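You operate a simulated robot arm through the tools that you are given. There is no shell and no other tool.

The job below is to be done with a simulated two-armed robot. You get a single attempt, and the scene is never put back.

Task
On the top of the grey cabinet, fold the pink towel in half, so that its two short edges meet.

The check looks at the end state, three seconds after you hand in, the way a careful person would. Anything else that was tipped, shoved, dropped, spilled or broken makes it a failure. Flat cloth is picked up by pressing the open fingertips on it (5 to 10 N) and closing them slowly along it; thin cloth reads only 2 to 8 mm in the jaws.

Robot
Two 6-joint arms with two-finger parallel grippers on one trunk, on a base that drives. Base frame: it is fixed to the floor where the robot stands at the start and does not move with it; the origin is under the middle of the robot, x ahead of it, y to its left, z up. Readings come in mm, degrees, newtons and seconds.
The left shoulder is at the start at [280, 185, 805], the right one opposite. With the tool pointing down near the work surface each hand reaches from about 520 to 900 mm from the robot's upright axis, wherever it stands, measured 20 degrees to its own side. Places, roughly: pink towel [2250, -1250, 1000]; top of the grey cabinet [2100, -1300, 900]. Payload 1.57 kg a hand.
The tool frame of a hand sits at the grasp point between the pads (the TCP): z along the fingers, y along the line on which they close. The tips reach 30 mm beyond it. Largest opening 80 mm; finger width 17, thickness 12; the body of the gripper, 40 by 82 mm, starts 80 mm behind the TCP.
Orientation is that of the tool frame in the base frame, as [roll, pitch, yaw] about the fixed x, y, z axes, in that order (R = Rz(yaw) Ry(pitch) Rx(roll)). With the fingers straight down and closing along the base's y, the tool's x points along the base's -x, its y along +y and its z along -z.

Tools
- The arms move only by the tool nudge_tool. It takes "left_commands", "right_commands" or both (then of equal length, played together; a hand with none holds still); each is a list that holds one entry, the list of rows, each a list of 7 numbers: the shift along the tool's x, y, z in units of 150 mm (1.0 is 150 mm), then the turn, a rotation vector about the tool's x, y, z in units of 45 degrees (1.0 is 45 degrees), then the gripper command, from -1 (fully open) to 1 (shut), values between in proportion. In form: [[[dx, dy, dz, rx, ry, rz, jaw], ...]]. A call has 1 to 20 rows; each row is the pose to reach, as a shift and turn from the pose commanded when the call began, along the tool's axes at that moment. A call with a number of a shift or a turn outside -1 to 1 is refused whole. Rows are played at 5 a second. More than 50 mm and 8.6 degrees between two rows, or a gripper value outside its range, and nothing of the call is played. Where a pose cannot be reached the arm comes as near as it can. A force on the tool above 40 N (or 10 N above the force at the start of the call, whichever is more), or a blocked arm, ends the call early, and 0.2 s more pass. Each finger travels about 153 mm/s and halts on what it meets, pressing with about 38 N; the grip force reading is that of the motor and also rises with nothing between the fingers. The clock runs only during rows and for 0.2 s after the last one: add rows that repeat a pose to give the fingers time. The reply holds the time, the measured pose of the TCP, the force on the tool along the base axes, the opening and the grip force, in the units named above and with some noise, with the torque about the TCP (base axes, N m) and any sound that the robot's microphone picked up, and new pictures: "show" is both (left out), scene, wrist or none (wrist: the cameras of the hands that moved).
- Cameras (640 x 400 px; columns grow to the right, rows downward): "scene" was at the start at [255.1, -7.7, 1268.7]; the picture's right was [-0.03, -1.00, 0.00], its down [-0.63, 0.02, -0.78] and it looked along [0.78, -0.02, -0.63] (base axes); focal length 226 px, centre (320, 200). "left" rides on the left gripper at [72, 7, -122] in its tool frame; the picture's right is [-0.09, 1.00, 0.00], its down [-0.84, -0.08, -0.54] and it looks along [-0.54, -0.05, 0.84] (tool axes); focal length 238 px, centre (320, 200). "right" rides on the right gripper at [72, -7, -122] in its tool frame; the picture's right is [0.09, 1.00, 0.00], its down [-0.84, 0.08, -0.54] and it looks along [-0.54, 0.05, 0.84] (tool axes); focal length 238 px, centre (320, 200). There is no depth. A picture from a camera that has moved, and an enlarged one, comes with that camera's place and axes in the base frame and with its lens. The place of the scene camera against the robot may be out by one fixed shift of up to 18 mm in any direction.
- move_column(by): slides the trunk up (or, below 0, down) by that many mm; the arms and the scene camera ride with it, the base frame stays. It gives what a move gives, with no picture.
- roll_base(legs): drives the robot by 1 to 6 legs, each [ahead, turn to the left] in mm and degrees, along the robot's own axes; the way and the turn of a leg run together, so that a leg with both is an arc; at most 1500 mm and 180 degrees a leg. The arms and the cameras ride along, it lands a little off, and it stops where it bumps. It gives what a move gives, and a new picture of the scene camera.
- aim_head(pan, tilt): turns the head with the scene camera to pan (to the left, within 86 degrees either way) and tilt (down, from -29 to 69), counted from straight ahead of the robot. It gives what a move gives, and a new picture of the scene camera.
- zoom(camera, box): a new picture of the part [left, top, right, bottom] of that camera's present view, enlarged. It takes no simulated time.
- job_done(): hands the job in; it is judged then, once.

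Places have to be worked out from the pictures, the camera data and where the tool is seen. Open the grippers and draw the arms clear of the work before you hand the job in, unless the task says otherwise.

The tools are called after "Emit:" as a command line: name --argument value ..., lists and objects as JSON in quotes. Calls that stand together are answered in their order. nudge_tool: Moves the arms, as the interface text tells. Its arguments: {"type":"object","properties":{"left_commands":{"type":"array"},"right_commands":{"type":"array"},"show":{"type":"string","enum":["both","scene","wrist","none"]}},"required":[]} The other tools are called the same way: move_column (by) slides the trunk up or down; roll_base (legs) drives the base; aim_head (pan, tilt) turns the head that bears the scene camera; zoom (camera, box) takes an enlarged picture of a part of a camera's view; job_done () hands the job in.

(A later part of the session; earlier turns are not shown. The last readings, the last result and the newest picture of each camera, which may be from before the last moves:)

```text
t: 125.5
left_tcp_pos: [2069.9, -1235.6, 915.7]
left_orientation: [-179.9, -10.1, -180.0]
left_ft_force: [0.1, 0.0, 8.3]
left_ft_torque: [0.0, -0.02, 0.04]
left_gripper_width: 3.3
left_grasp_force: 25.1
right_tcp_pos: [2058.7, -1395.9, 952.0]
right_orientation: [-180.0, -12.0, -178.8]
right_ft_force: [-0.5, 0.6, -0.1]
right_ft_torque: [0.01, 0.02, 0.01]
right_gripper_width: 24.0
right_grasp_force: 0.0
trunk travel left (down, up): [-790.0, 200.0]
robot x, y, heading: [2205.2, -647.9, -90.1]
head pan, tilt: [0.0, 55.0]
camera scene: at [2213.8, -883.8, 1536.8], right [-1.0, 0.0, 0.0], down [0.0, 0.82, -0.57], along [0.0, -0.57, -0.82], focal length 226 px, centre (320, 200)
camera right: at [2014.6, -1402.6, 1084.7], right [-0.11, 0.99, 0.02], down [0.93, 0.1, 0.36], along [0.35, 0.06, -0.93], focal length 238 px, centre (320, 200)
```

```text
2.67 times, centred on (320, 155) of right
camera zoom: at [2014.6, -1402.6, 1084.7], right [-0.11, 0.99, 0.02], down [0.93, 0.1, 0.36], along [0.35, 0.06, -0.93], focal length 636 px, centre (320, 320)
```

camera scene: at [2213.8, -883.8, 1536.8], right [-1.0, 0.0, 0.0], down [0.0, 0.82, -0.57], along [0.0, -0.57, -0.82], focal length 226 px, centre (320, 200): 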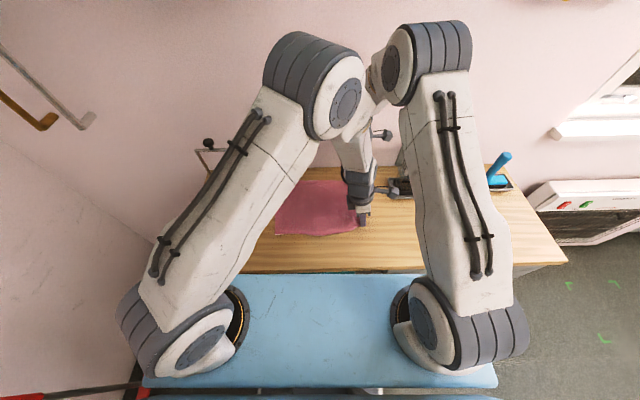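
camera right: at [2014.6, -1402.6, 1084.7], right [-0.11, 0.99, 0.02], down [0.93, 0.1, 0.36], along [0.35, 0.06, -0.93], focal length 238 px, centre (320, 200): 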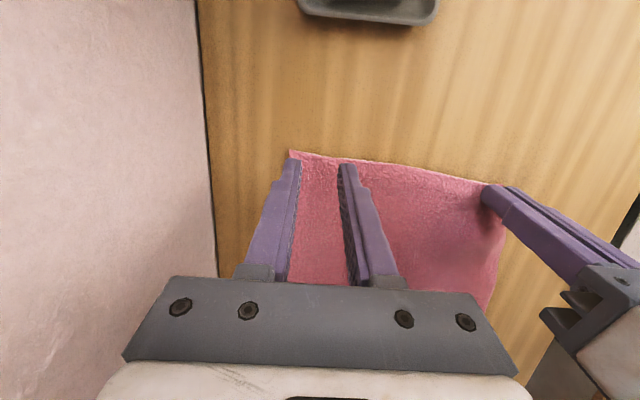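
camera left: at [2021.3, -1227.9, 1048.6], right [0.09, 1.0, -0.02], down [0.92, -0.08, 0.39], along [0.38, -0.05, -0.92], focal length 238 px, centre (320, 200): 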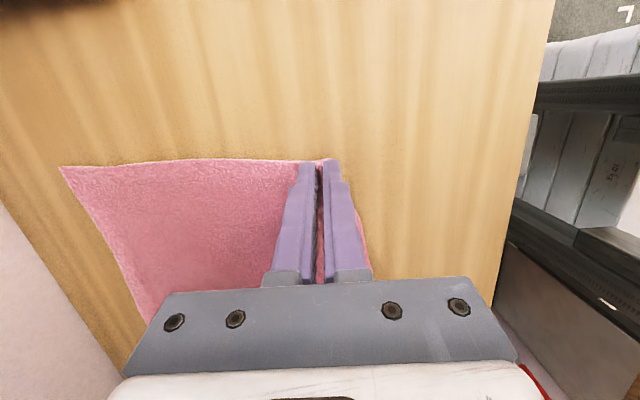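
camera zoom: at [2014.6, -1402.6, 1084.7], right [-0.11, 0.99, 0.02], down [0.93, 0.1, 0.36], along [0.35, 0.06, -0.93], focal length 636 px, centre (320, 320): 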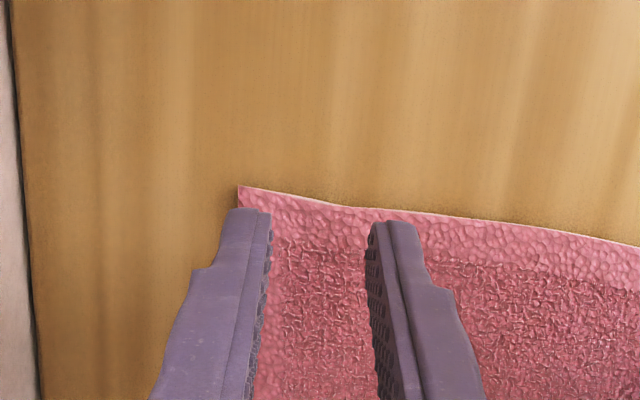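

The far corner is at about (2048,-1421). I adjust slightly for a 13 mm bite and descend to just above contact, then step.

Emit:
nudge_tool --right_commands '[[[-0.029, 0.013, 0.11, 0, 0, 0, 0.4], [-0.058, 0.0265, 0.2193, 0, 0, 0, 0.4], [-0.058, 0.0265, 0.2193, 0, 0, 0, 0.4]]]' --show "none"

Emit:
nudge_tool --right_commands '[[[-0.0028, 0, 0.013, 0, 0, 0, 0.4], [-0.0028, 0, 0.013, 0, 0, 0, 0.4]]]' --show "none"

Emit:
nudge_tool --right_commands '[[[-0.0021, 0, 0.0098, 0, 0, 0, 0.4], [-0.0021, 0, 0.0098, 0, 0, 0, 0.4]]]' --show "none"

```text
t: 126.3
left_tcp_pos: [2069.0, -1236.5, 914.1]
left_orientation: [-179.8, -10.1, 180.0]
left_ft_force: [0.4, 0.0, 8.3]
left_ft_torque: [-0.03, 0.02, 0.09]
left_gripper_width: 3.6
left_grasp_force: 24.3
right_tcp_pos: [2061.7, -1392.8, 917.2]
right_orientation: [-179.8, -12.1, -178.8]
right_ft_force: [0.4, 0.8, -0.1]
right_ft_torque: [0.01, -0.02, -0.01]
right_gripper_width: 24.1
right_grasp_force: 0.0
trunk travel left (down, up): [-790.0, 200.0]
robot x, y, heading: [2208.6, -649.3, -89.8]
head pan, tilt: [0.0, 55.0]
```

```text
t: 126.9
left_tcp_pos: [2070.9, -1235.6, 915.9]
left_orientation: [-179.9, -10.1, 179.9]
left_ft_force: [-1.5, -0.2, 8.3]
left_ft_torque: [0.02, 0.0, 0.08]
left_gripper_width: 3.4
left_grasp_force: 24.1
right_tcp_pos: [2061.2, -1391.2, 914.3]
right_orientation: [-179.9, -12.0, -178.7]
right_ft_force: [0.6, 1.0, 1.2]
right_ft_torque: [0.01, 0.0, -0.03]
right_gripper_width: 24.4
right_grasp_force: 0.0
trunk travel left (down, up): [-790.0, 200.0]
robot x, y, heading: [2202.1, -647.3, -90.2]
head pan, tilt: [0.0, 55.0]
```

```text
t: 127.5
left_tcp_pos: [2070.3, -1234.7, 913.9]
left_orientation: [-179.9, -10.1, -179.9]
left_ft_force: [-1.3, -0.4, 8.6]
left_ft_torque: [-0.02, 0.03, 0.04]
left_gripper_width: 3.6
left_grasp_force: 25.0
right_tcp_pos: [2061.0, -1391.8, 914.8]
right_orientation: [-179.9, -11.9, -178.8]
right_ft_force: [1.5, -0.2, 3.9]
right_ft_torque: [0.01, -0.01, -0.03]
right_gripper_width: 23.8
right_grasp_force: 0.1
trunk travel left (down, up): [-790.0, 200.0]
robot x, y, heading: [2206.2, -646.6, -90.2]
head pan, tilt: [0.0, 55.0]
```

Contact at 3.9 N. I press slightly more and close the right jaws slowly.

Emit:
nudge_tool --right_commands '[[[-0.001, 0, 0.005, 0, 0, 0, 0.4], [-0.001, 0, 0.005, 0, 0, 0, 0.46], [-0.001, 0, 0.005, 0, 0, 0, 0.52], [-0.001, 0, 0.005, 0, 0, 0, 0.58], [-0.001, 0, 0.005, 0, 0, 0, 0.64], [-0.001, 0, 0.005, 0, 0, 0, 0.7], [-0.001, 0, 0.005, 0, 0, 0, 0.76], [-0.001, 0, 0.005, 0, 0, 0, 0.82], [-0.001, 0, 0.005, 0, 0, 0, 0.88], [-0.001, 0, 0.005, 0, 0, 0, 0.94], [-0.001, 0, 0.005, 0, 0, 0, 1.0], [-0.001, 0, 0.005, 0, 0, 0, 1.0], [-0.001, 0, 0.005, 0, 0, 0, 1.0]]]' --show "wrist"

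Emit:
zoom --camera "right" --box '[200, 80, 520, 280]'

```text
t: 130.3
left_tcp_pos: [2070.3, -1235.9, 915.9]
left_orientation: [-179.8, -10.1, -180.0]
left_ft_force: [-0.9, -6.7, 5.0]
left_ft_torque: [-0.15, -0.01, 0.07]
left_gripper_width: 3.1
left_grasp_force: 24.6
right_tcp_pos: [2060.7, -1391.4, 913.4]
right_orientation: [-179.9, -12.0, -178.8]
right_ft_force: [0.7, 5.4, 17.1]
right_ft_torque: [0.19, 0.01, 0.01]
right_gripper_width: 3.4
right_grasp_force: 24.6
trunk travel left (down, up): [-790.0, 200.0]
robot x, y, heading: [2203.1, -643.7, -90.1]
head pan, tilt: [0.0, 55.0]
camera right: at [2016.4, -1397.9, 1046.8], right [-0.11, 0.99, 0.02], down [0.93, 0.1, 0.36], along [0.35, 0.06, -0.93], focal length 238 px, centre (320, 200)
```

right: 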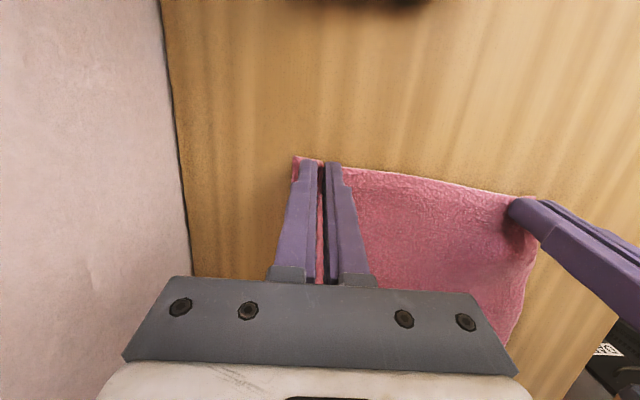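

```text
2.00 times, centred on (360, 180) of right
camera zoom: at [2016.4, -1397.9, 1046.8], right [-0.11, 0.99, 0.02], down [0.93, 0.1, 0.36], along [0.35, 0.06, -0.93], focal length 477 px, centre (240, 240)
```

zoom: 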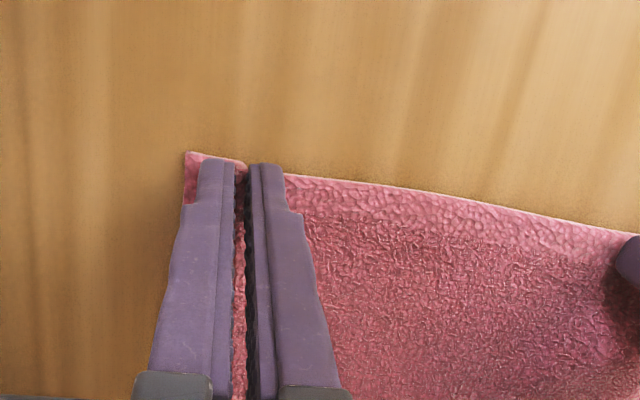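

Both corners are held (right 3.4 mm, left 3.1 mm). Before folding I re-measure where the towel's left edge is now, since the slip may have shifted it.

Emit:
zoom --camera "scene" --box '[200, 130, 440, 280]'

```text
2.67 times, centred on (320, 205) of scene
camera zoom: at [2214.0, -883.2, 1536.9], right [-1.0, 0.0, 0.0], down [0.0, 0.82, -0.57], along [0.0, -0.57, -0.82], focal length 602 px, centre (320, 187)
```

zoom: 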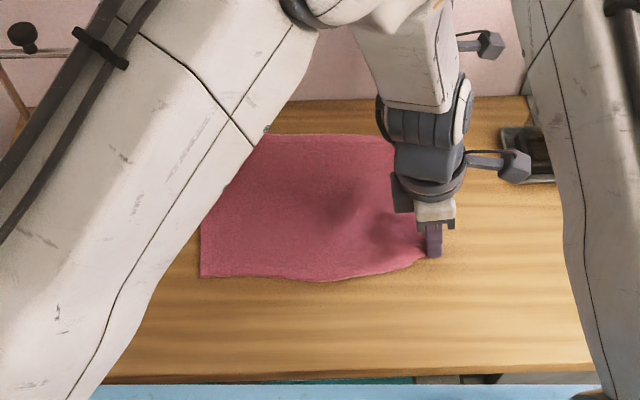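

The towel's left edge is now at roughly x≈2350 (far) to 2345 (near), so the fold line will be near x≈2200. I lift both corners together along the arc again, easing the tension between the hands slightly.

Emit:
nudge_tool --left_commands '[[[0.006, -0.007, -0.0708, 0, 0, 0, 1], [0.0117, -0.0133, -0.1415, 0, 0, 0, 1], [-0.0025, -0.0133, -0.2828, 0, 0, 0, 1], [-0.0429, -0.012, -0.4207, 0, 0, 0, 1], [-0.1079, -0.0093, -0.5501, 0, 0, 0, 1], [-0.1945, -0.0067, -0.6678, 0, 0, 0, 1], [-0.3017, -0.0033, -0.7695, 0, 0, 0, 1]]]' --right_commands '[[[0.008, 0.005, -0.0705, 0, 0, 0, 1], [0.0155, 0.0097, -0.1412, 0, 0, 0, 1], [0.0048, 0.0102, -0.2832, 0, 0, 0, 1], [-0.0337, 0.0108, -0.4229, 0, 0, 0, 1], [-0.0977, 0.0123, -0.5551, 0, 0, 0, 1], [-0.1857, 0.0139, -0.6767, 0, 0, 0, 1], [-0.2941, 0.0153, -0.783, 0, 0, 0, 1]]]' --show "both"

```text
t: 131.9
left_tcp_pos: [2136.6, -1235.0, 1021.4]
left_orientation: [-179.9, -10.0, -179.9]
left_ft_force: [-0.7, -1.5, -0.9]
left_ft_torque: [-0.03, -0.02, 0.05]
left_gripper_width: 3.5
left_grasp_force: 24.2
right_tcp_pos: [2127.3, -1388.4, 1018.7]
right_orientation: [-179.9, -12.1, -178.8]
right_ft_force: [-0.6, 1.8, 0.5]
right_ft_torque: [0.05, 0.0, -0.02]
right_gripper_width: 3.7
right_grasp_force: 24.6
trunk travel left (down, up): [-790.0, 200.0]
robot x, y, heading: [2206.8, -648.2, -90.2]
head pan, tilt: [0.0, 55.0]
camera scene: at [2213.6, -884.1, 1536.7], right [-1.0, 0.0, 0.0], down [0.0, 0.82, -0.57], along [0.0, -0.57, -0.82], focal length 226 px, centre (320, 200)
camera right: at [2083.3, -1394.7, 1152.2], right [-0.11, 0.99, 0.02], down [0.93, 0.1, 0.36], along [0.35, 0.06, -0.93], focal length 238 px, centre (320, 200)
camera left: at [2087.2, -1227.7, 1154.6], right [0.09, 1.0, -0.02], down [0.92, -0.08, 0.39], along [0.39, -0.05, -0.92], focal length 238 px, centre (320, 200)
```

scene: 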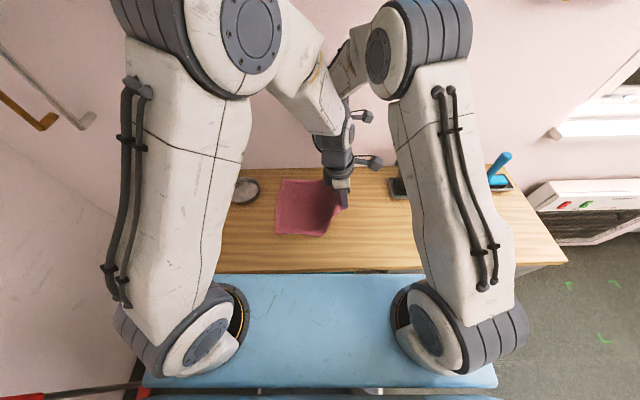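
right: 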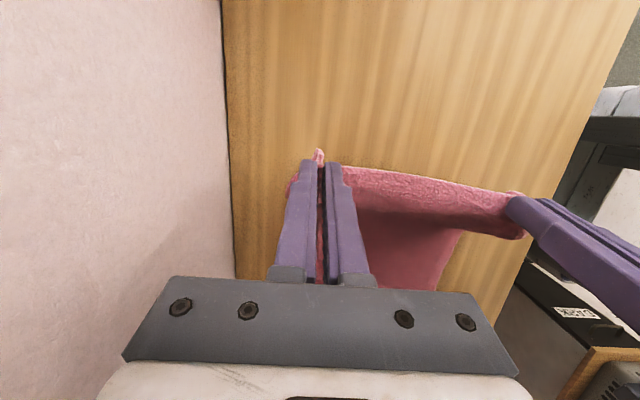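
left: 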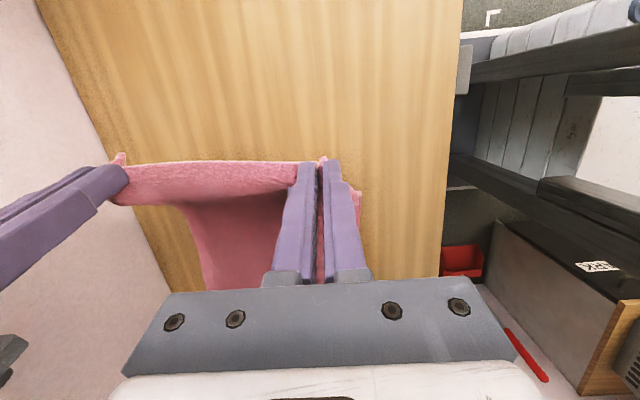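

Both grips are firm and the edge is straight. I continue over the top of the arc.

Emit:
nudge_tool --left_commands '[[[-0.1241, 0.0047, -0.0824, 0, 0, 0, 1], [-0.2608, 0.0093, -0.144, 0, 0, 0, 1], [-0.4063, 0.014, -0.1828, 0, 0, 0, 1], [-0.5561, 0.0187, -0.1966, 0, 0, 0, 1], [-0.7057, 0.0233, -0.186, 0, 0, 0, 1], [-0.8503, 0.028, -0.1535, 0, 0, 0, 1]]]' --right_commands '[[[-0.1273, 0.0023, -0.0877, 0, 0, 0, 1], [-0.2684, 0.0039, -0.1552, 0, 0, 0, 1], [-0.4185, 0.0059, -0.2, 0, 0, 0, 1], [-0.5737, 0.0073, -0.2201, 0, 0, 0, 1], [-0.7301, 0.0088, -0.2159, 0, 0, 0, 1], [-0.8809, 0.0105, -0.1893, 0, 0, 0, 1]]]' --show "both"

```text
t: 133.3
left_tcp_pos: [2268.1, -1231.1, 1021.1]
left_orientation: [-179.9, -10.0, 179.9]
left_ft_force: [0.1, -3.0, -0.5]
left_ft_torque: [-0.09, 0.01, 0.05]
left_gripper_width: 3.5
left_grasp_force: 24.1
right_tcp_pos: [2261.7, -1384.7, 1018.8]
right_orientation: [-179.9, -11.9, -178.8]
right_ft_force: [-0.1, 2.7, -0.2]
right_ft_torque: [0.07, 0.03, 0.04]
right_gripper_width: 3.6
right_grasp_force: 24.6
trunk travel left (down, up): [-790.0, 200.0]
robot x, y, heading: [2204.3, -647.4, -90.2]
head pan, tilt: [0.0, 55.0]
camera scene: at [2213.7, -884.0, 1536.7], right [-1.0, 0.0, 0.0], down [0.0, 0.82, -0.57], along [0.0, -0.57, -0.82], focal length 226 px, centre (320, 200)
camera right: at [2217.3, -1391.2, 1152.4], right [-0.11, 0.99, 0.02], down [0.93, 0.1, 0.36], along [0.35, 0.06, -0.93], focal length 238 px, centre (320, 200)
camera left: at [2217.7, -1222.7, 1154.2], right [0.09, 1.0, -0.02], down [0.92, -0.08, 0.39], along [0.38, -0.05, -0.92], focal length 238 px, centre (320, 200)
```

scene: 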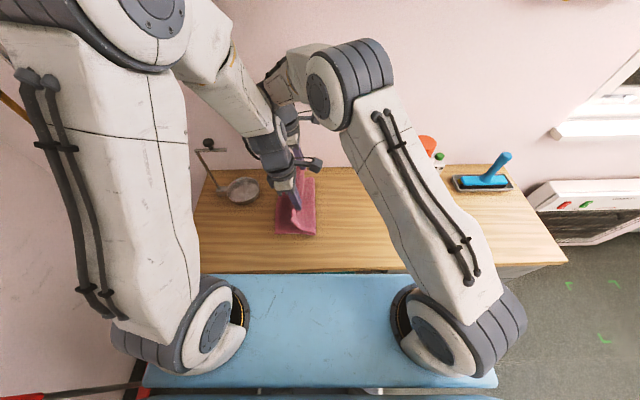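
right: 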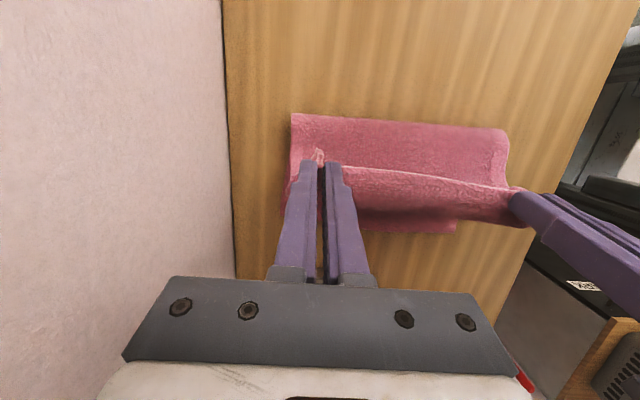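
left: 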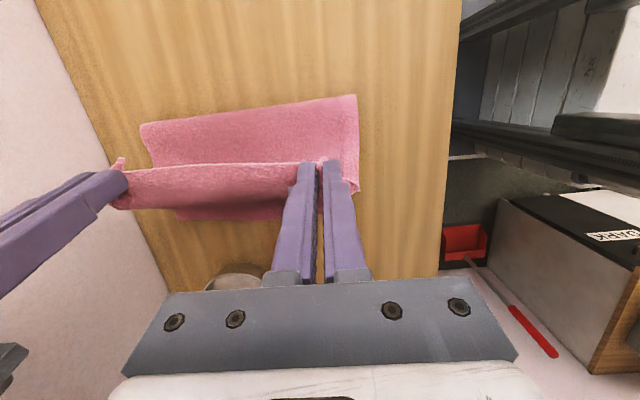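

Both hold; the arc is past the top. The bottom layer's left edge now measures x≈2344. I move down to about 40 mm above the table while leaning the grippers further (left 40°, right 20°), so that the hem can flip outward when released in the air.

Emit:
nudge_tool --left_commands '[[[-0.108, 0.001, 0.075, 0, 0.133, 0, 1], [-0.216, 0.002, 0.15, 0, 0.267, 0, 1], [-0.325, 0.003, 0.225, 0, 0.4, 0, 1], [-0.433, 0.004, 0.3, 0, 0.533, 0, 1], [-0.541, 0.004, 0.3756, 0, 0.667, 0, 1], [-0.541, 0.004, 0.3756, 0, 0.667, 0, 1]]]' --right_commands '[[[-0.103, 0.002, 0.067, 0, 0.036, 0, 1], [-0.206, 0.004, 0.133, 0, 0.071, 0, 1], [-0.31, 0.005, 0.2, 0, 0.107, 0, 1], [-0.413, 0.007, 0.267, 0, 0.142, 0, 1], [-0.516, 0.009, 0.333, 0, 0.178, 0, 1], [-0.516, 0.009, 0.333, 0, 0.178, 0, 1]]]' --show "both"

Emit:
zoom --camera "left" --box '[80, 30, 480, 280]'

Emit:
zoom --camera "right" --box '[220, 60, 620, 310]'

```text
t: 134.7
left_tcp_pos: [2335.0, -1229.2, 952.0]
left_orientation: [180.0, -40.2, -180.0]
left_ft_force: [-0.6, -0.2, -0.4]
left_ft_torque: [-0.03, 0.01, 0.07]
left_gripper_width: 3.6
left_grasp_force: 24.5
right_tcp_pos: [2330.2, -1378.9, 952.1]
right_orientation: [-179.8, -20.1, -178.7]
right_ft_force: [-0.8, 0.6, 0.0]
right_ft_torque: [0.03, 0.02, 0.02]
right_gripper_width: 3.4
right_grasp_force: 24.6
trunk travel left (down, up): [-790.0, 200.0]
robot x, y, heading: [2203.1, -648.6, -89.8]
head pan, tilt: [0.0, 55.0]
camera scene: at [2214.3, -884.4, 1536.6], right [-1.0, 0.0, 0.0], down [0.0, 0.82, -0.57], along [0.0, -0.57, -0.82], focal length 226 px, centre (320, 200)
camera right: at [2303.8, -1386.8, 1090.4], right [-0.11, 0.99, 0.03], down [0.97, 0.1, 0.22], along [0.22, 0.05, -0.97], focal length 238 px, centre (320, 200)
camera left: at [2359.6, -1222.6, 1091.6], right [0.07, 1.0, -0.06], down [0.99, -0.08, -0.13], along [-0.13, -0.05, -0.99], focal length 238 px, centre (320, 200)
```

scene: 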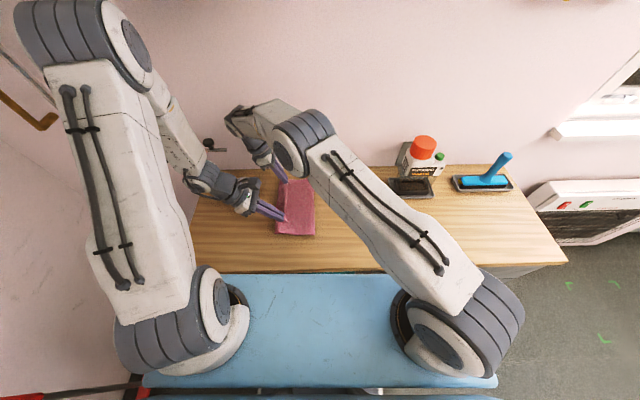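
right: 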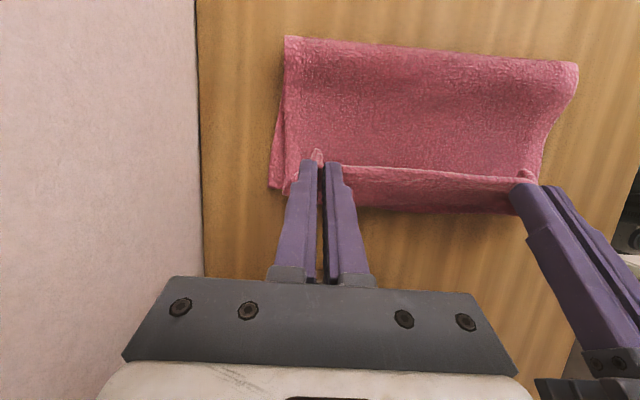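
left: 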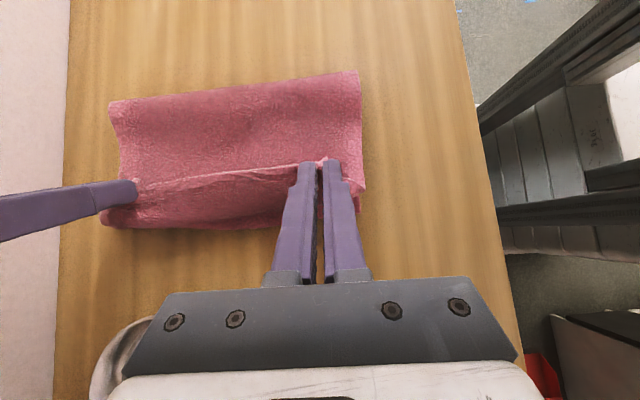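

```text
1.60 times, centred on (280, 155) of left
camera zoom: at [2359.6, -1222.6, 1091.6], right [0.07, 1.0, -0.06], down [0.99, -0.08, -0.13], along [-0.13, -0.05, -0.99], focal length 381 px, centre (384, 272)
```

zoom: 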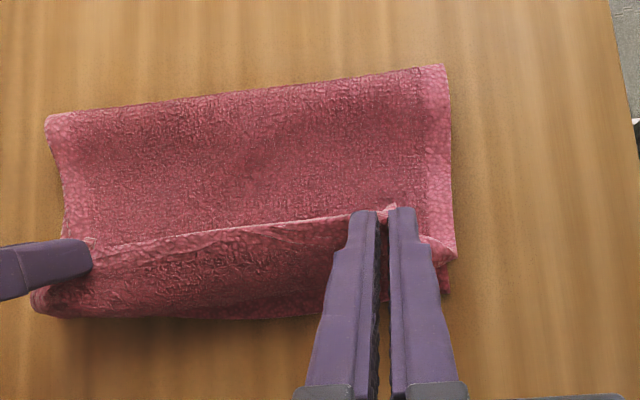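

```text
1.60 times, centred on (420, 185) of right
camera zoom: at [2303.8, -1386.8, 1090.4], right [-0.11, 0.99, 0.03], down [0.97, 0.1, 0.22], along [0.22, 0.05, -0.97], focal length 381 px, centre (160, 224)
```

zoom: 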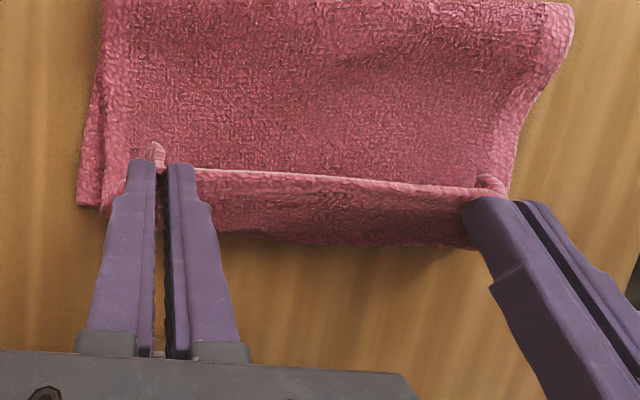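

The slack sheet has formed a loop (hinge at x≈2354, free edge leaning back), so releasing here would leave a turned-back flap. I go back up along a tighter arc (radius ≈134 mm about x≈2195) so that the bottom half lies down again and the sheet becomes taut.

Emit:
nudge_tool --left_commands '[[[0.1696, 0, -0.0871, 0, 0, 0, 1], [0.3197, 0, -0.1262, 0, 0, 0, 1], [0.4755, 0, -0.1393, 0, 0, 0, 1], [0.63, 0, -0.1257, 0, 0, 0, 1], [0.78, 0, -0.0863, 0, 0, 0, 1], [0.9214, 0, -0.0191, 0, 0, 0, 1], [0.974, 0, 0.0147, 0, 0, 0, 1], [0.974, 0, 0.0147, 0, 0, 0, 1]]]' --right_commands '[[[0.1729, 0.0026, -0.1426, 0, 0, 0, 1], [0.3003, 0.0046, -0.2309, 0, 0, 0, 1], [0.4422, 0.0071, -0.2968, 0, 0, 0, 1], [0.5918, 0.01, -0.3371, 0, 0, 0, 1], [0.7462, 0.0132, -0.3517, 0, 0, 0, 1], [0.902, 0.0166, -0.3373, 0, 0, 0, 1], [0.9885, 0.0186, -0.3155, 0, 0, 0, 1], [0.9885, 0.0186, -0.3155, 0, 0, 0, 1]]]' --show "both"

Emit:
zoom --camera "left" --box '[80, 30, 480, 280]'

Emit:
zoom --camera "scene" --box '[200, 130, 440, 280]'

```text
t: 136.5
left_tcp_pos: [2224.6, -1229.3, 1043.5]
left_orientation: [-179.9, -40.1, -180.0]
left_ft_force: [0.1, -0.4, -1.2]
left_ft_torque: [-0.05, -0.05, 0.04]
left_gripper_width: 3.4
left_grasp_force: 24.3
right_tcp_pos: [2204.9, -1379.9, 1050.5]
right_orientation: [-179.9, -20.2, -178.8]
right_ft_force: [0.3, 0.5, 0.0]
right_ft_torque: [0.0, 0.02, 0.02]
right_gripper_width: 3.5
right_grasp_force: 24.5
trunk travel left (down, up): [-790.0, 200.0]
robot x, y, heading: [2206.5, -645.7, -90.0]
head pan, tilt: [0.0, 55.0]
camera scene: at [2213.7, -884.1, 1536.7], right [-1.0, 0.0, 0.0], down [0.0, 0.82, -0.57], along [0.0, -0.57, -0.82], focal length 226 px, centre (320, 200)
camera right: at [2179.1, -1386.2, 1187.5], right [-0.11, 0.99, 0.03], down [0.97, 0.1, 0.22], along [0.22, 0.05, -0.97], focal length 238 px, centre (320, 200)
camera left: at [2247.5, -1222.5, 1184.2], right [0.07, 1.0, -0.06], down [0.99, -0.08, -0.12], along [-0.13, -0.05, -0.99], focal length 238 px, centre (320, 200)
```

scene: 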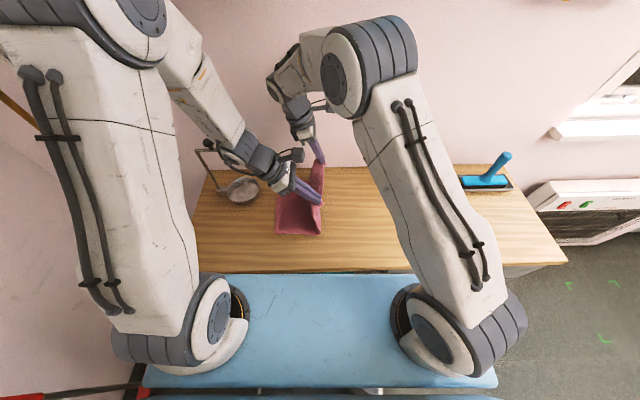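
right: 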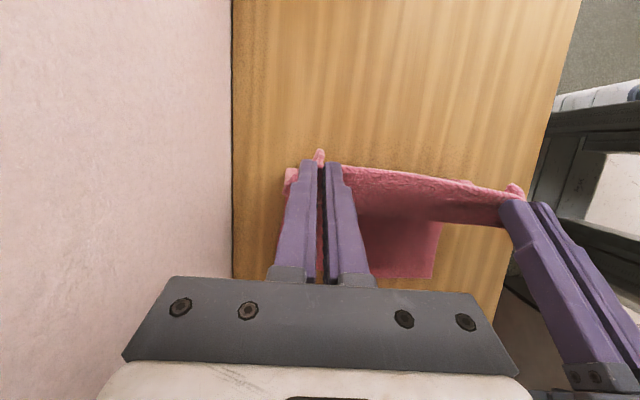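
left: 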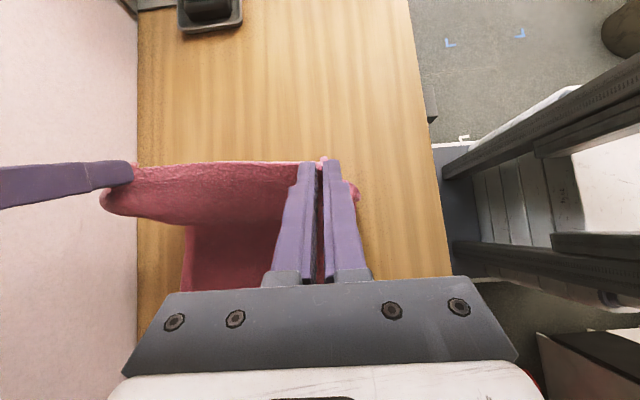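

```text
1.60 times, centred on (280, 155) of left
camera zoom: at [2247.5, -1222.5, 1184.2], right [0.07, 1.0, -0.06], down [0.99, -0.08, -0.12], along [-0.13, -0.05, -0.99], focal length 381 px, centre (384, 272)
```

zoom: 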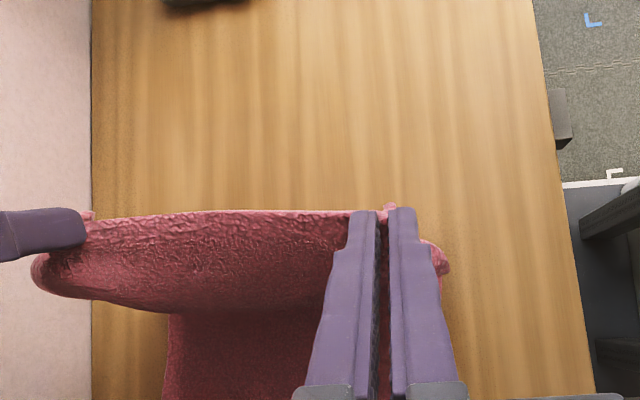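

```text
2.67 times, centred on (320, 205) of scene
camera zoom: at [2213.7, -884.1, 1536.7], right [-1.0, 0.0, 0.0], down [0.0, 0.82, -0.57], along [0.0, -0.57, -0.82], focal length 602 px, centre (320, 187)
```

zoom: 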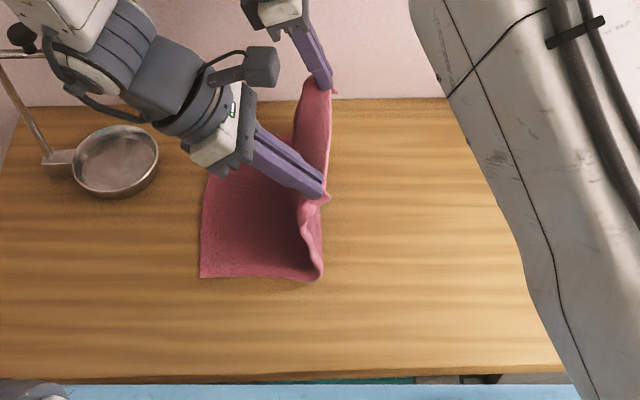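

Now the sheet stands vertical, with the bottom half lying flat and its fold about 146 mm from the left edge—very close to half. I swing it over on a taut arc of radius ≈138 mm about x≈2200 down to 150°.

Emit:
nudge_tool --left_commands '[[[-0.0449, 0, -0.0729, 0, 0, 0, 1], [-0.1901, 0, -0.1406, 0, 0, 0, 1], [-0.3451, 0, -0.1825, 0, 0, 0, 1], [-0.5048, 0, -0.197, 0, 0, 0, 1], [-0.6645, 0, -0.1836, 0, 0, 0, 1], [-0.8195, 0, -0.1427, 0, 0, 0, 1], [-0.8195, 0, -0.1427, 0, 0, 0, 1]]]' --right_commands '[[[-0.1351, -0.0032, -0.0459, 0, 0, 0, 1], [-0.2947, -0.0067, -0.0596, 0, 0, 0, 1], [-0.4545, -0.01, -0.0457, 0, 0, 0, 1], [-0.6095, -0.013, -0.0044, 0, 0, 0, 1], [-0.7548, -0.0156, 0.0631, 0, 0, 0, 1], [-0.8863, -0.0177, 0.1548, 0, 0, 0, 1], [-0.8863, -0.0177, 0.1548, 0, 0, 0, 1]]]' --show "both"

Emit:
zoom --camera "left" --box '[80, 30, 480, 280]'

Emit:
zoom --camera "scene" --box '[200, 130, 440, 280]'

```text
t: 138.1
left_tcp_pos: [2331.5, -1230.3, 981.3]
left_orientation: [-179.9, -40.1, -179.9]
left_ft_force: [-0.8, -0.1, -0.4]
left_ft_torque: [-0.03, 0.02, 0.06]
left_gripper_width: 3.5
left_grasp_force: 24.9
right_tcp_pos: [2322.8, -1381.7, 980.5]
right_orientation: [180.0, -20.1, -178.9]
right_ft_force: [0.3, -0.7, -0.7]
right_ft_torque: [0.02, 0.03, 0.0]
right_gripper_width: 3.5
right_grasp_force: 24.2
trunk travel left (down, up): [-790.0, 200.0]
robot x, y, heading: [2205.6, -645.3, -90.3]
head pan, tilt: [0.0, 55.0]
camera scene: at [2214.1, -884.4, 1536.7], right [-1.0, 0.0, 0.0], down [0.0, 0.82, -0.57], along [0.0, -0.57, -0.82], focal length 226 px, centre (320, 200)
camera right: at [2297.3, -1387.6, 1119.5], right [-0.11, 0.99, 0.03], down [0.97, 0.1, 0.22], along [0.22, 0.05, -0.97], focal length 238 px, centre (320, 200)
camera left: at [2355.4, -1223.5, 1120.7], right [0.07, 1.0, -0.06], down [0.99, -0.08, -0.12], along [-0.13, -0.05, -0.99], focal length 238 px, centre (320, 200)
```

scene: 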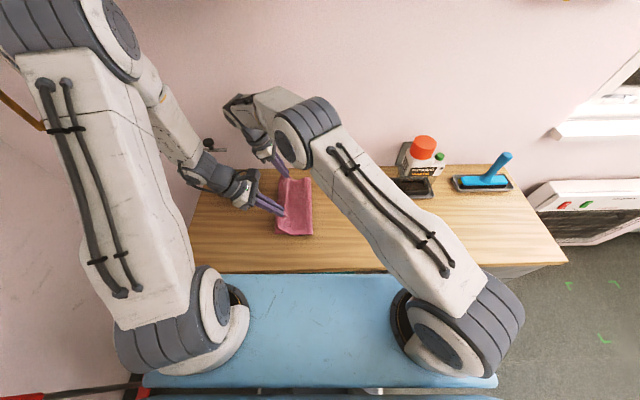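
right: 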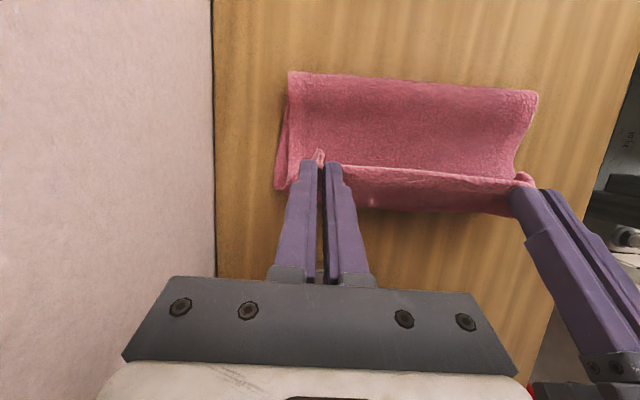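
left: 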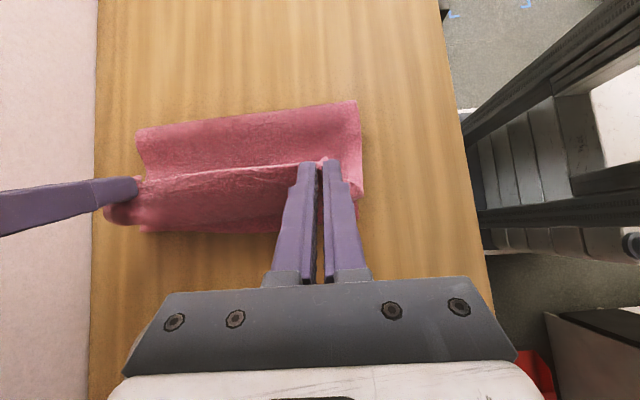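

```text
1.60 times, centred on (280, 155) of left
camera zoom: at [2355.4, -1223.5, 1120.7], right [0.07, 1.0, -0.06], down [0.99, -0.08, -0.12], along [-0.13, -0.05, -0.99], focal length 381 px, centre (384, 272)
```

zoom: 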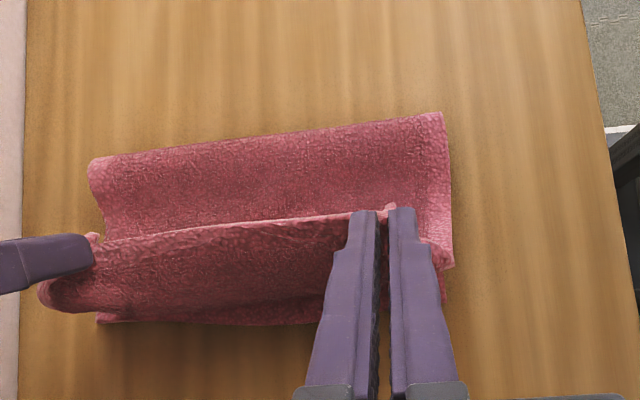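

```text
2.67 times, centred on (320, 205) of scene
camera zoom: at [2214.1, -884.4, 1536.7], right [-1.0, 0.0, 0.0], down [0.0, 0.82, -0.57], along [0.0, -0.57, -0.82], focal length 602 px, centre (320, 187)
```

zoom: 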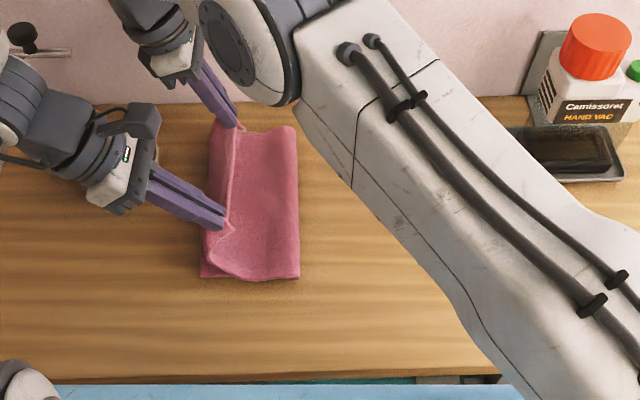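

The sheet sags and loops because the ridge-pinch forces the hem to point backward. A better grip is possible while the sheet stands upright: clamp its top edge from above with jaws closing across it (along x). I swing back to the vertical position first.

Emit:
nudge_tool --left_commands '[[[0.1487, 0, -0.0376, 0, 0, 0, 1], [0.3019, 0, -0.0495, 0, 0, 0, 1], [0.4555, 0, -0.034, 0, 0, 0, 1], [0.6048, 0, 0.0075, 0, 0, 0, 1], [0.7447, 0, 0.0733, 0, 0, 0, 1], [0.8634, 0, 0.1527, 0, 0, 0, 1], [0.8634, 0, 0.1527, 0, 0, 0, 1]]]' --right_commands '[[[0.1315, 0.0021, -0.0917, 0, 0, 0, 1], [0.2769, 0.0047, -0.1592, 0, 0, 0, 1], [0.4318, 0.0076, -0.2005, 0, 0, 0, 1], [0.5916, 0.0109, -0.2144, 0, 0, 0, 1], [0.7512, 0.0145, -0.2007, 0, 0, 0, 1], [0.8947, 0.0178, -0.1659, 0, 0, 0, 1], [0.8947, 0.0178, -0.1659, 0, 0, 0, 1]]]' --show "both"

Emit:
zoom --camera "scene" --box '[200, 130, 440, 280]'

```text
t: 139.7
left_tcp_pos: [2217.4, -1230.0, 1046.5]
left_orientation: [-180.0, -40.1, -179.8]
left_ft_force: [-0.5, -1.1, 0.7]
left_ft_torque: [-0.02, -0.03, 0.06]
left_gripper_width: 3.6
left_grasp_force: 24.1
right_tcp_pos: [2205.3, -1381.6, 1049.7]
right_orientation: [-180.0, -20.1, -178.8]
right_ft_force: [-0.7, 0.7, -0.2]
right_ft_torque: [0.0, -0.02, -0.01]
right_gripper_width: 3.7
right_grasp_force: 24.5
trunk travel left (down, up): [-790.0, 200.0]
robot x, y, heading: [2205.9, -648.4, -90.0]
head pan, tilt: [0.0, 55.0]
camera scene: at [2213.6, -884.1, 1536.7], right [-1.0, 0.0, 0.0], down [0.0, 0.82, -0.57], along [0.0, -0.57, -0.82], focal length 226 px, centre (320, 200)
camera right: at [2179.5, -1387.7, 1188.2], right [-0.11, 0.99, 0.03], down [0.97, 0.1, 0.22], along [0.22, 0.05, -0.97], focal length 238 px, centre (320, 200)
camera left: at [2240.6, -1222.7, 1186.9], right [0.07, 1.0, -0.06], down [0.99, -0.08, -0.12], along [-0.13, -0.05, -0.99], focal length 238 px, centre (320, 200)
```

scene: 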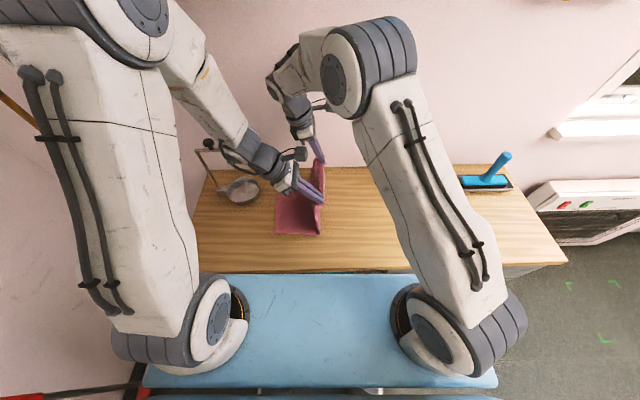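
right: 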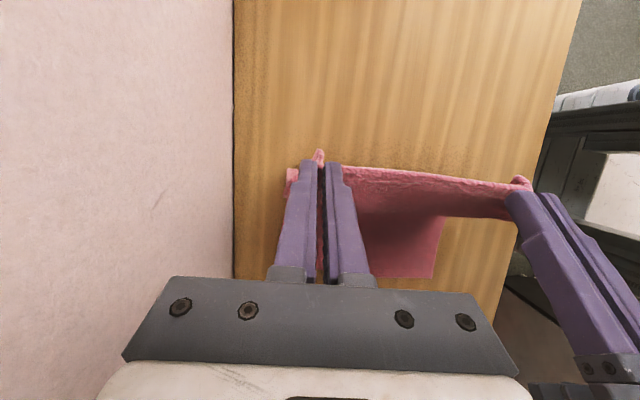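
left: 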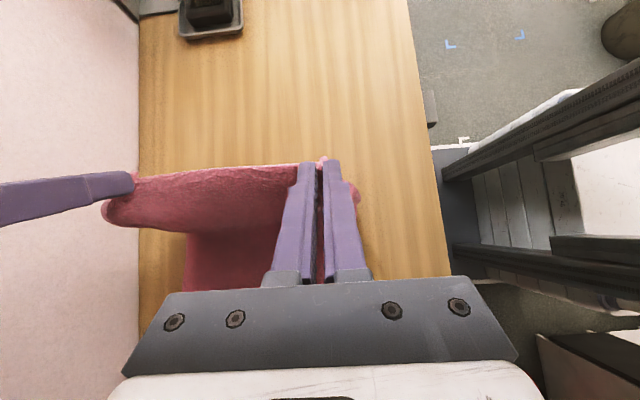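

```text
2.67 times, centred on (320, 205) of scene
camera zoom: at [2213.6, -884.1, 1536.7], right [-1.0, 0.0, 0.0], down [0.0, 0.82, -0.57], along [0.0, -0.57, -0.82], focal length 602 px, centre (320, 187)
```

zoom: 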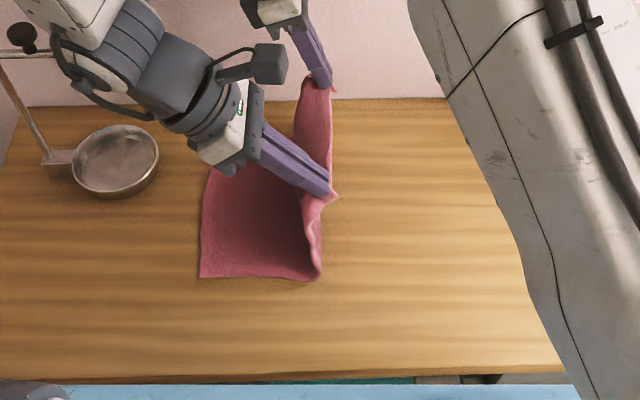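

The sheet stands upright again. I release the left hand (right keeps holding the far corner) and back it off along its own axis.

Emit:
nudge_tool --left_commands '[[[0, 0, 0, 0, 0, 0, 0.6], [0, 0, 0, 0, 0, 0, 0.3], [0, 0, -0.05, 0, 0, 0, 0.0], [0, 0, -0.25, 0, 0, 0, 0.0], [0, 0, -0.5, 0, 0, 0, 0.0]]]' --show "both"

Emit:
zoom --camera "scene" --box '[200, 130, 440, 280]'

```text
t: 140.9
left_tcp_pos: [2267.0, -1231.1, 1105.0]
left_orientation: [-180.0, -40.1, -179.8]
left_ft_force: [-0.1, 0.3, -0.4]
left_ft_torque: [-0.01, 0.0, -0.02]
left_gripper_width: 39.8
left_grasp_force: 0.1
right_tcp_pos: [2205.0, -1380.8, 1050.1]
right_orientation: [-180.0, -20.0, -178.8]
right_ft_force: [0.8, 1.0, -0.2]
right_ft_torque: [-0.02, -0.02, -0.03]
right_gripper_width: 3.7
right_grasp_force: 24.9
trunk travel left (down, up): [-790.0, 200.0]
robot x, y, heading: [2206.9, -648.5, -90.1]
head pan, tilt: [0.0, 55.0]
camera scene: at [2213.7, -884.2, 1536.7], right [-1.0, 0.0, 0.0], down [0.0, 0.82, -0.57], along [0.0, -0.57, -0.82], focal length 226 px, centre (320, 200)
camera left: at [2290.5, -1223.0, 1244.1], right [0.07, 1.0, -0.06], down [0.99, -0.08, -0.12], along [-0.13, -0.05, -0.99], focal length 238 px, centre (320, 200)
```

scene: 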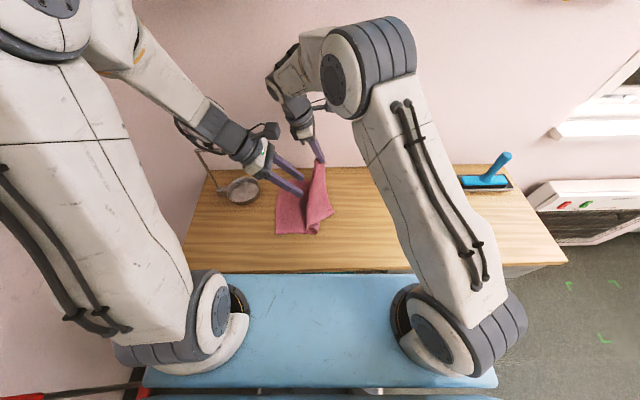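
left: 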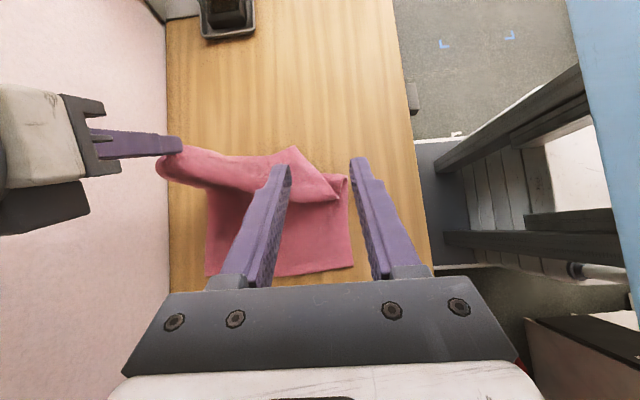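

```text
2.67 times, centred on (320, 205) of scene
camera zoom: at [2213.7, -884.2, 1536.7], right [-1.0, 0.0, 0.0], down [0.0, 0.82, -0.57], along [0.0, -0.57, -0.82], focal length 602 px, centre (320, 187)
```

zoom: 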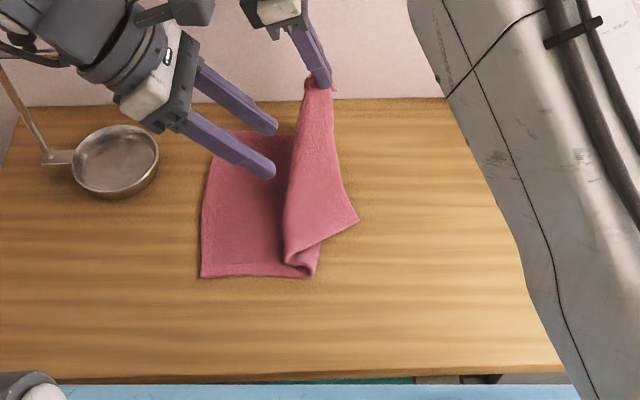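

With one side free the near corner droops, so I'll lay the towel flat once more and re-grip with the jaws closing across the edge (along x), which lets the sheet hang straight down from the fingers. The right hand retraces its arc while the left hand straightens upright.

Emit:
nudge_tool --left_commands '[[[0, 0, 0, 0, -0.127, 0, 0.0], [0, 0, 0, 0, -0.254, 0, 0.0], [0, 0, 0, 0, -0.381, 0, 0.0], [0, 0, 0, 0, -0.508, 0, 0.0], [0, 0, 0, 0, -0.635, 0, 0.0], [0, 0, 0, 0, -0.762, 0, 0.0], [0, 0, 0, 0, -0.891, 0, 0.0]]]' --right_commands '[[[0.161, -0.0093, 0.0767, 0, 0, 0, 1], [0.2927, -0.0158, 0.1675, 0, 0, 0, 1], [0.4065, -0.0225, 0.2801, 0, 0, 0, 1], [0.4998, -0.0295, 0.4136, 0, 0, 0, 1], [0.5685, -0.0349, 0.5558, 0, 0, 0, 1], [0.6084, -0.0395, 0.709, 0, 0, 0, 1], [0.6213, -0.042, 0.8663, 0, 0, 0, 1]]]' --show "both"

```text
t: 142.5
left_tcp_pos: [2265.1, -1231.6, 1104.0]
left_orientation: [-179.9, 0.1, 180.0]
left_ft_force: [1.4, 0.2, -0.5]
left_ft_torque: [-0.03, 0.0, -0.03]
left_gripper_width: 40.1
left_grasp_force: 0.1
right_tcp_pos: [2073.1, -1389.3, 962.7]
right_orientation: [-179.9, -20.1, -178.7]
right_ft_force: [0.5, 0.0, -0.9]
right_ft_torque: [0.0, 0.0, 0.0]
right_gripper_width: 3.4
right_grasp_force: 24.2
trunk travel left (down, up): [-790.0, 200.0]
robot x, y, heading: [2204.0, -649.7, -90.0]
head pan, tilt: [0.0, 55.0]
camera scene: at [2213.9, -884.0, 1536.7], right [-1.0, 0.0, 0.0], down [0.0, 0.82, -0.57], along [0.0, -0.57, -0.82], focal length 226 px, centre (320, 200)
camera right: at [2047.6, -1395.6, 1100.8], right [-0.11, 0.99, 0.03], down [0.97, 0.1, 0.22], along [0.22, 0.05, -0.97], focal length 238 px, centre (320, 200)
camera left: at [2193.4, -1223.6, 1226.6], right [0.09, 1.0, 0.0], down [0.84, -0.08, 0.54], along [0.54, -0.05, -0.84], focal length 238 px, centre (320, 200)
```

scene: 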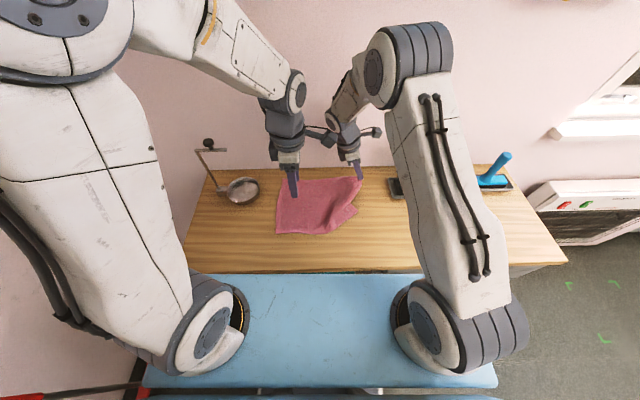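
right: 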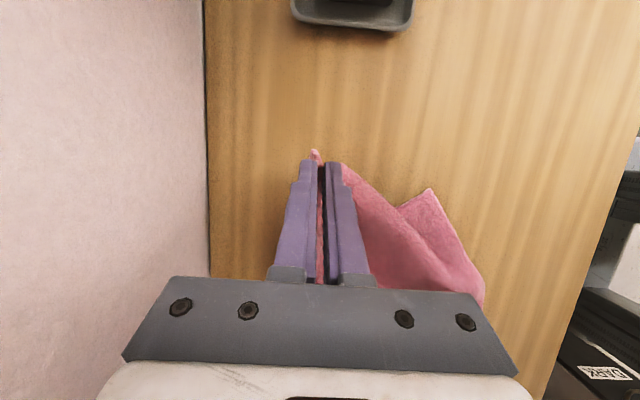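
left: 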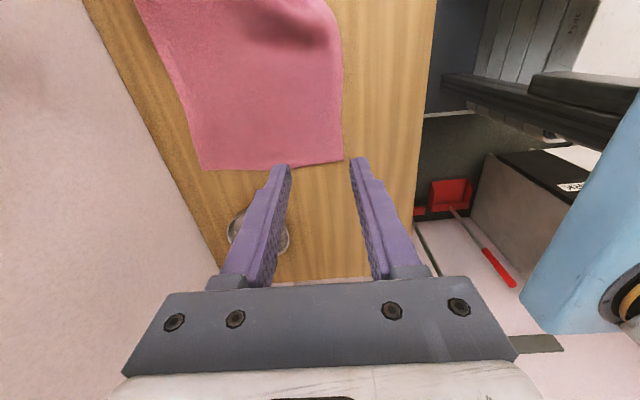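

I lay the far corner down, and simultaneously turn the left hand toward the across-edge orientation.

Emit:
nudge_tool --left_commands '[[[0, 0, 0, 0, 0, 0.166, 0.2], [0, 0, 0, 0, 0, 0.333, 0.2], [0, 0, 0, 0, 0, 0.5, 0.2], [0, 0, 0, 0, 0, 0.666, 0.2], [0, 0, 0, 0, 0, 0.833, 0.2], [0, 0, 0, 0, 0, 1.0, 0.2]]]' --right_commands '[[[-0.015, -0.003, 0.08, 0, 0, 0, 1], [-0.03, -0.006, 0.16, 0, 0, 0, 1], [-0.046, -0.009, 0.24, 0, 0, 0, 1], [-0.058, -0.012, 0.305, 0, 0, 0, 1], [-0.0615, -0.012, 0.3232, 0, 0, 0, 1], [-0.0615, -0.012, 0.3232, 0, 0, 0, 1]]]' --show "wrist"

```text
t: 143.9
left_tcp_pos: [2265.0, -1230.3, 1105.0]
left_orientation: [179.9, 0.2, 134.9]
left_ft_force: [0.7, -0.8, 0.2]
left_ft_torque: [-0.02, 0.0, 0.02]
left_gripper_width: 32.2
left_grasp_force: 0.1
right_tcp_pos: [2064.2, -1392.4, 913.0]
right_orientation: [-179.9, -20.1, -178.8]
right_ft_force: [0.7, 1.5, 8.9]
right_ft_torque: [0.1, -0.06, 0.03]
right_gripper_width: 3.4
right_grasp_force: 24.6
trunk travel left (down, up): [-790.0, 200.0]
robot x, y, heading: [2202.0, -646.0, -90.5]
head pan, tilt: [0.0, 55.0]
camera right: at [2038.9, -1398.3, 1052.2], right [-0.11, 0.99, 0.03], down [0.97, 0.1, 0.22], along [0.22, 0.05, -0.97], focal length 238 px, centre (320, 200)
camera left: at [2219.3, -1173.2, 1227.3], right [0.77, 0.64, 0.0], down [0.54, -0.65, 0.54], along [0.35, -0.42, -0.84], focal length 238 px, centre (320, 200)
```

right: 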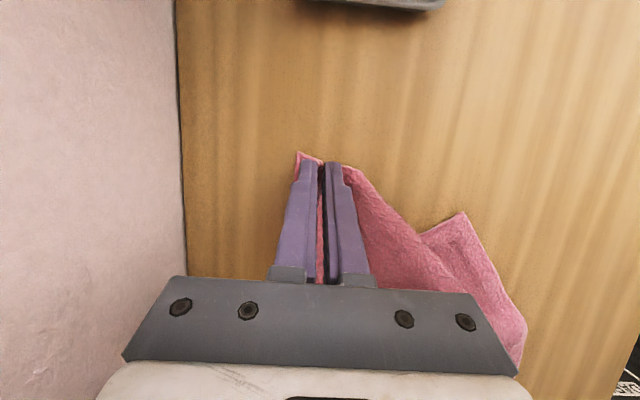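
left: 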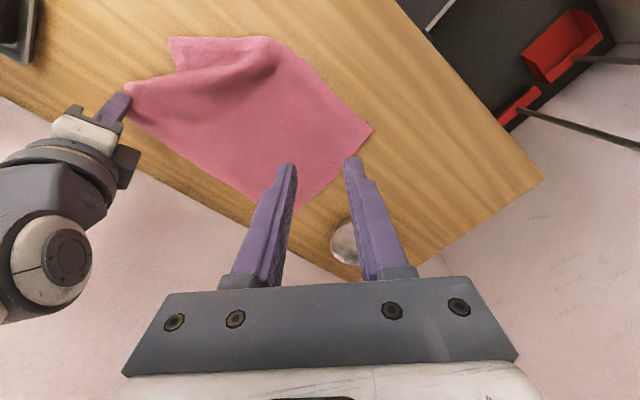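

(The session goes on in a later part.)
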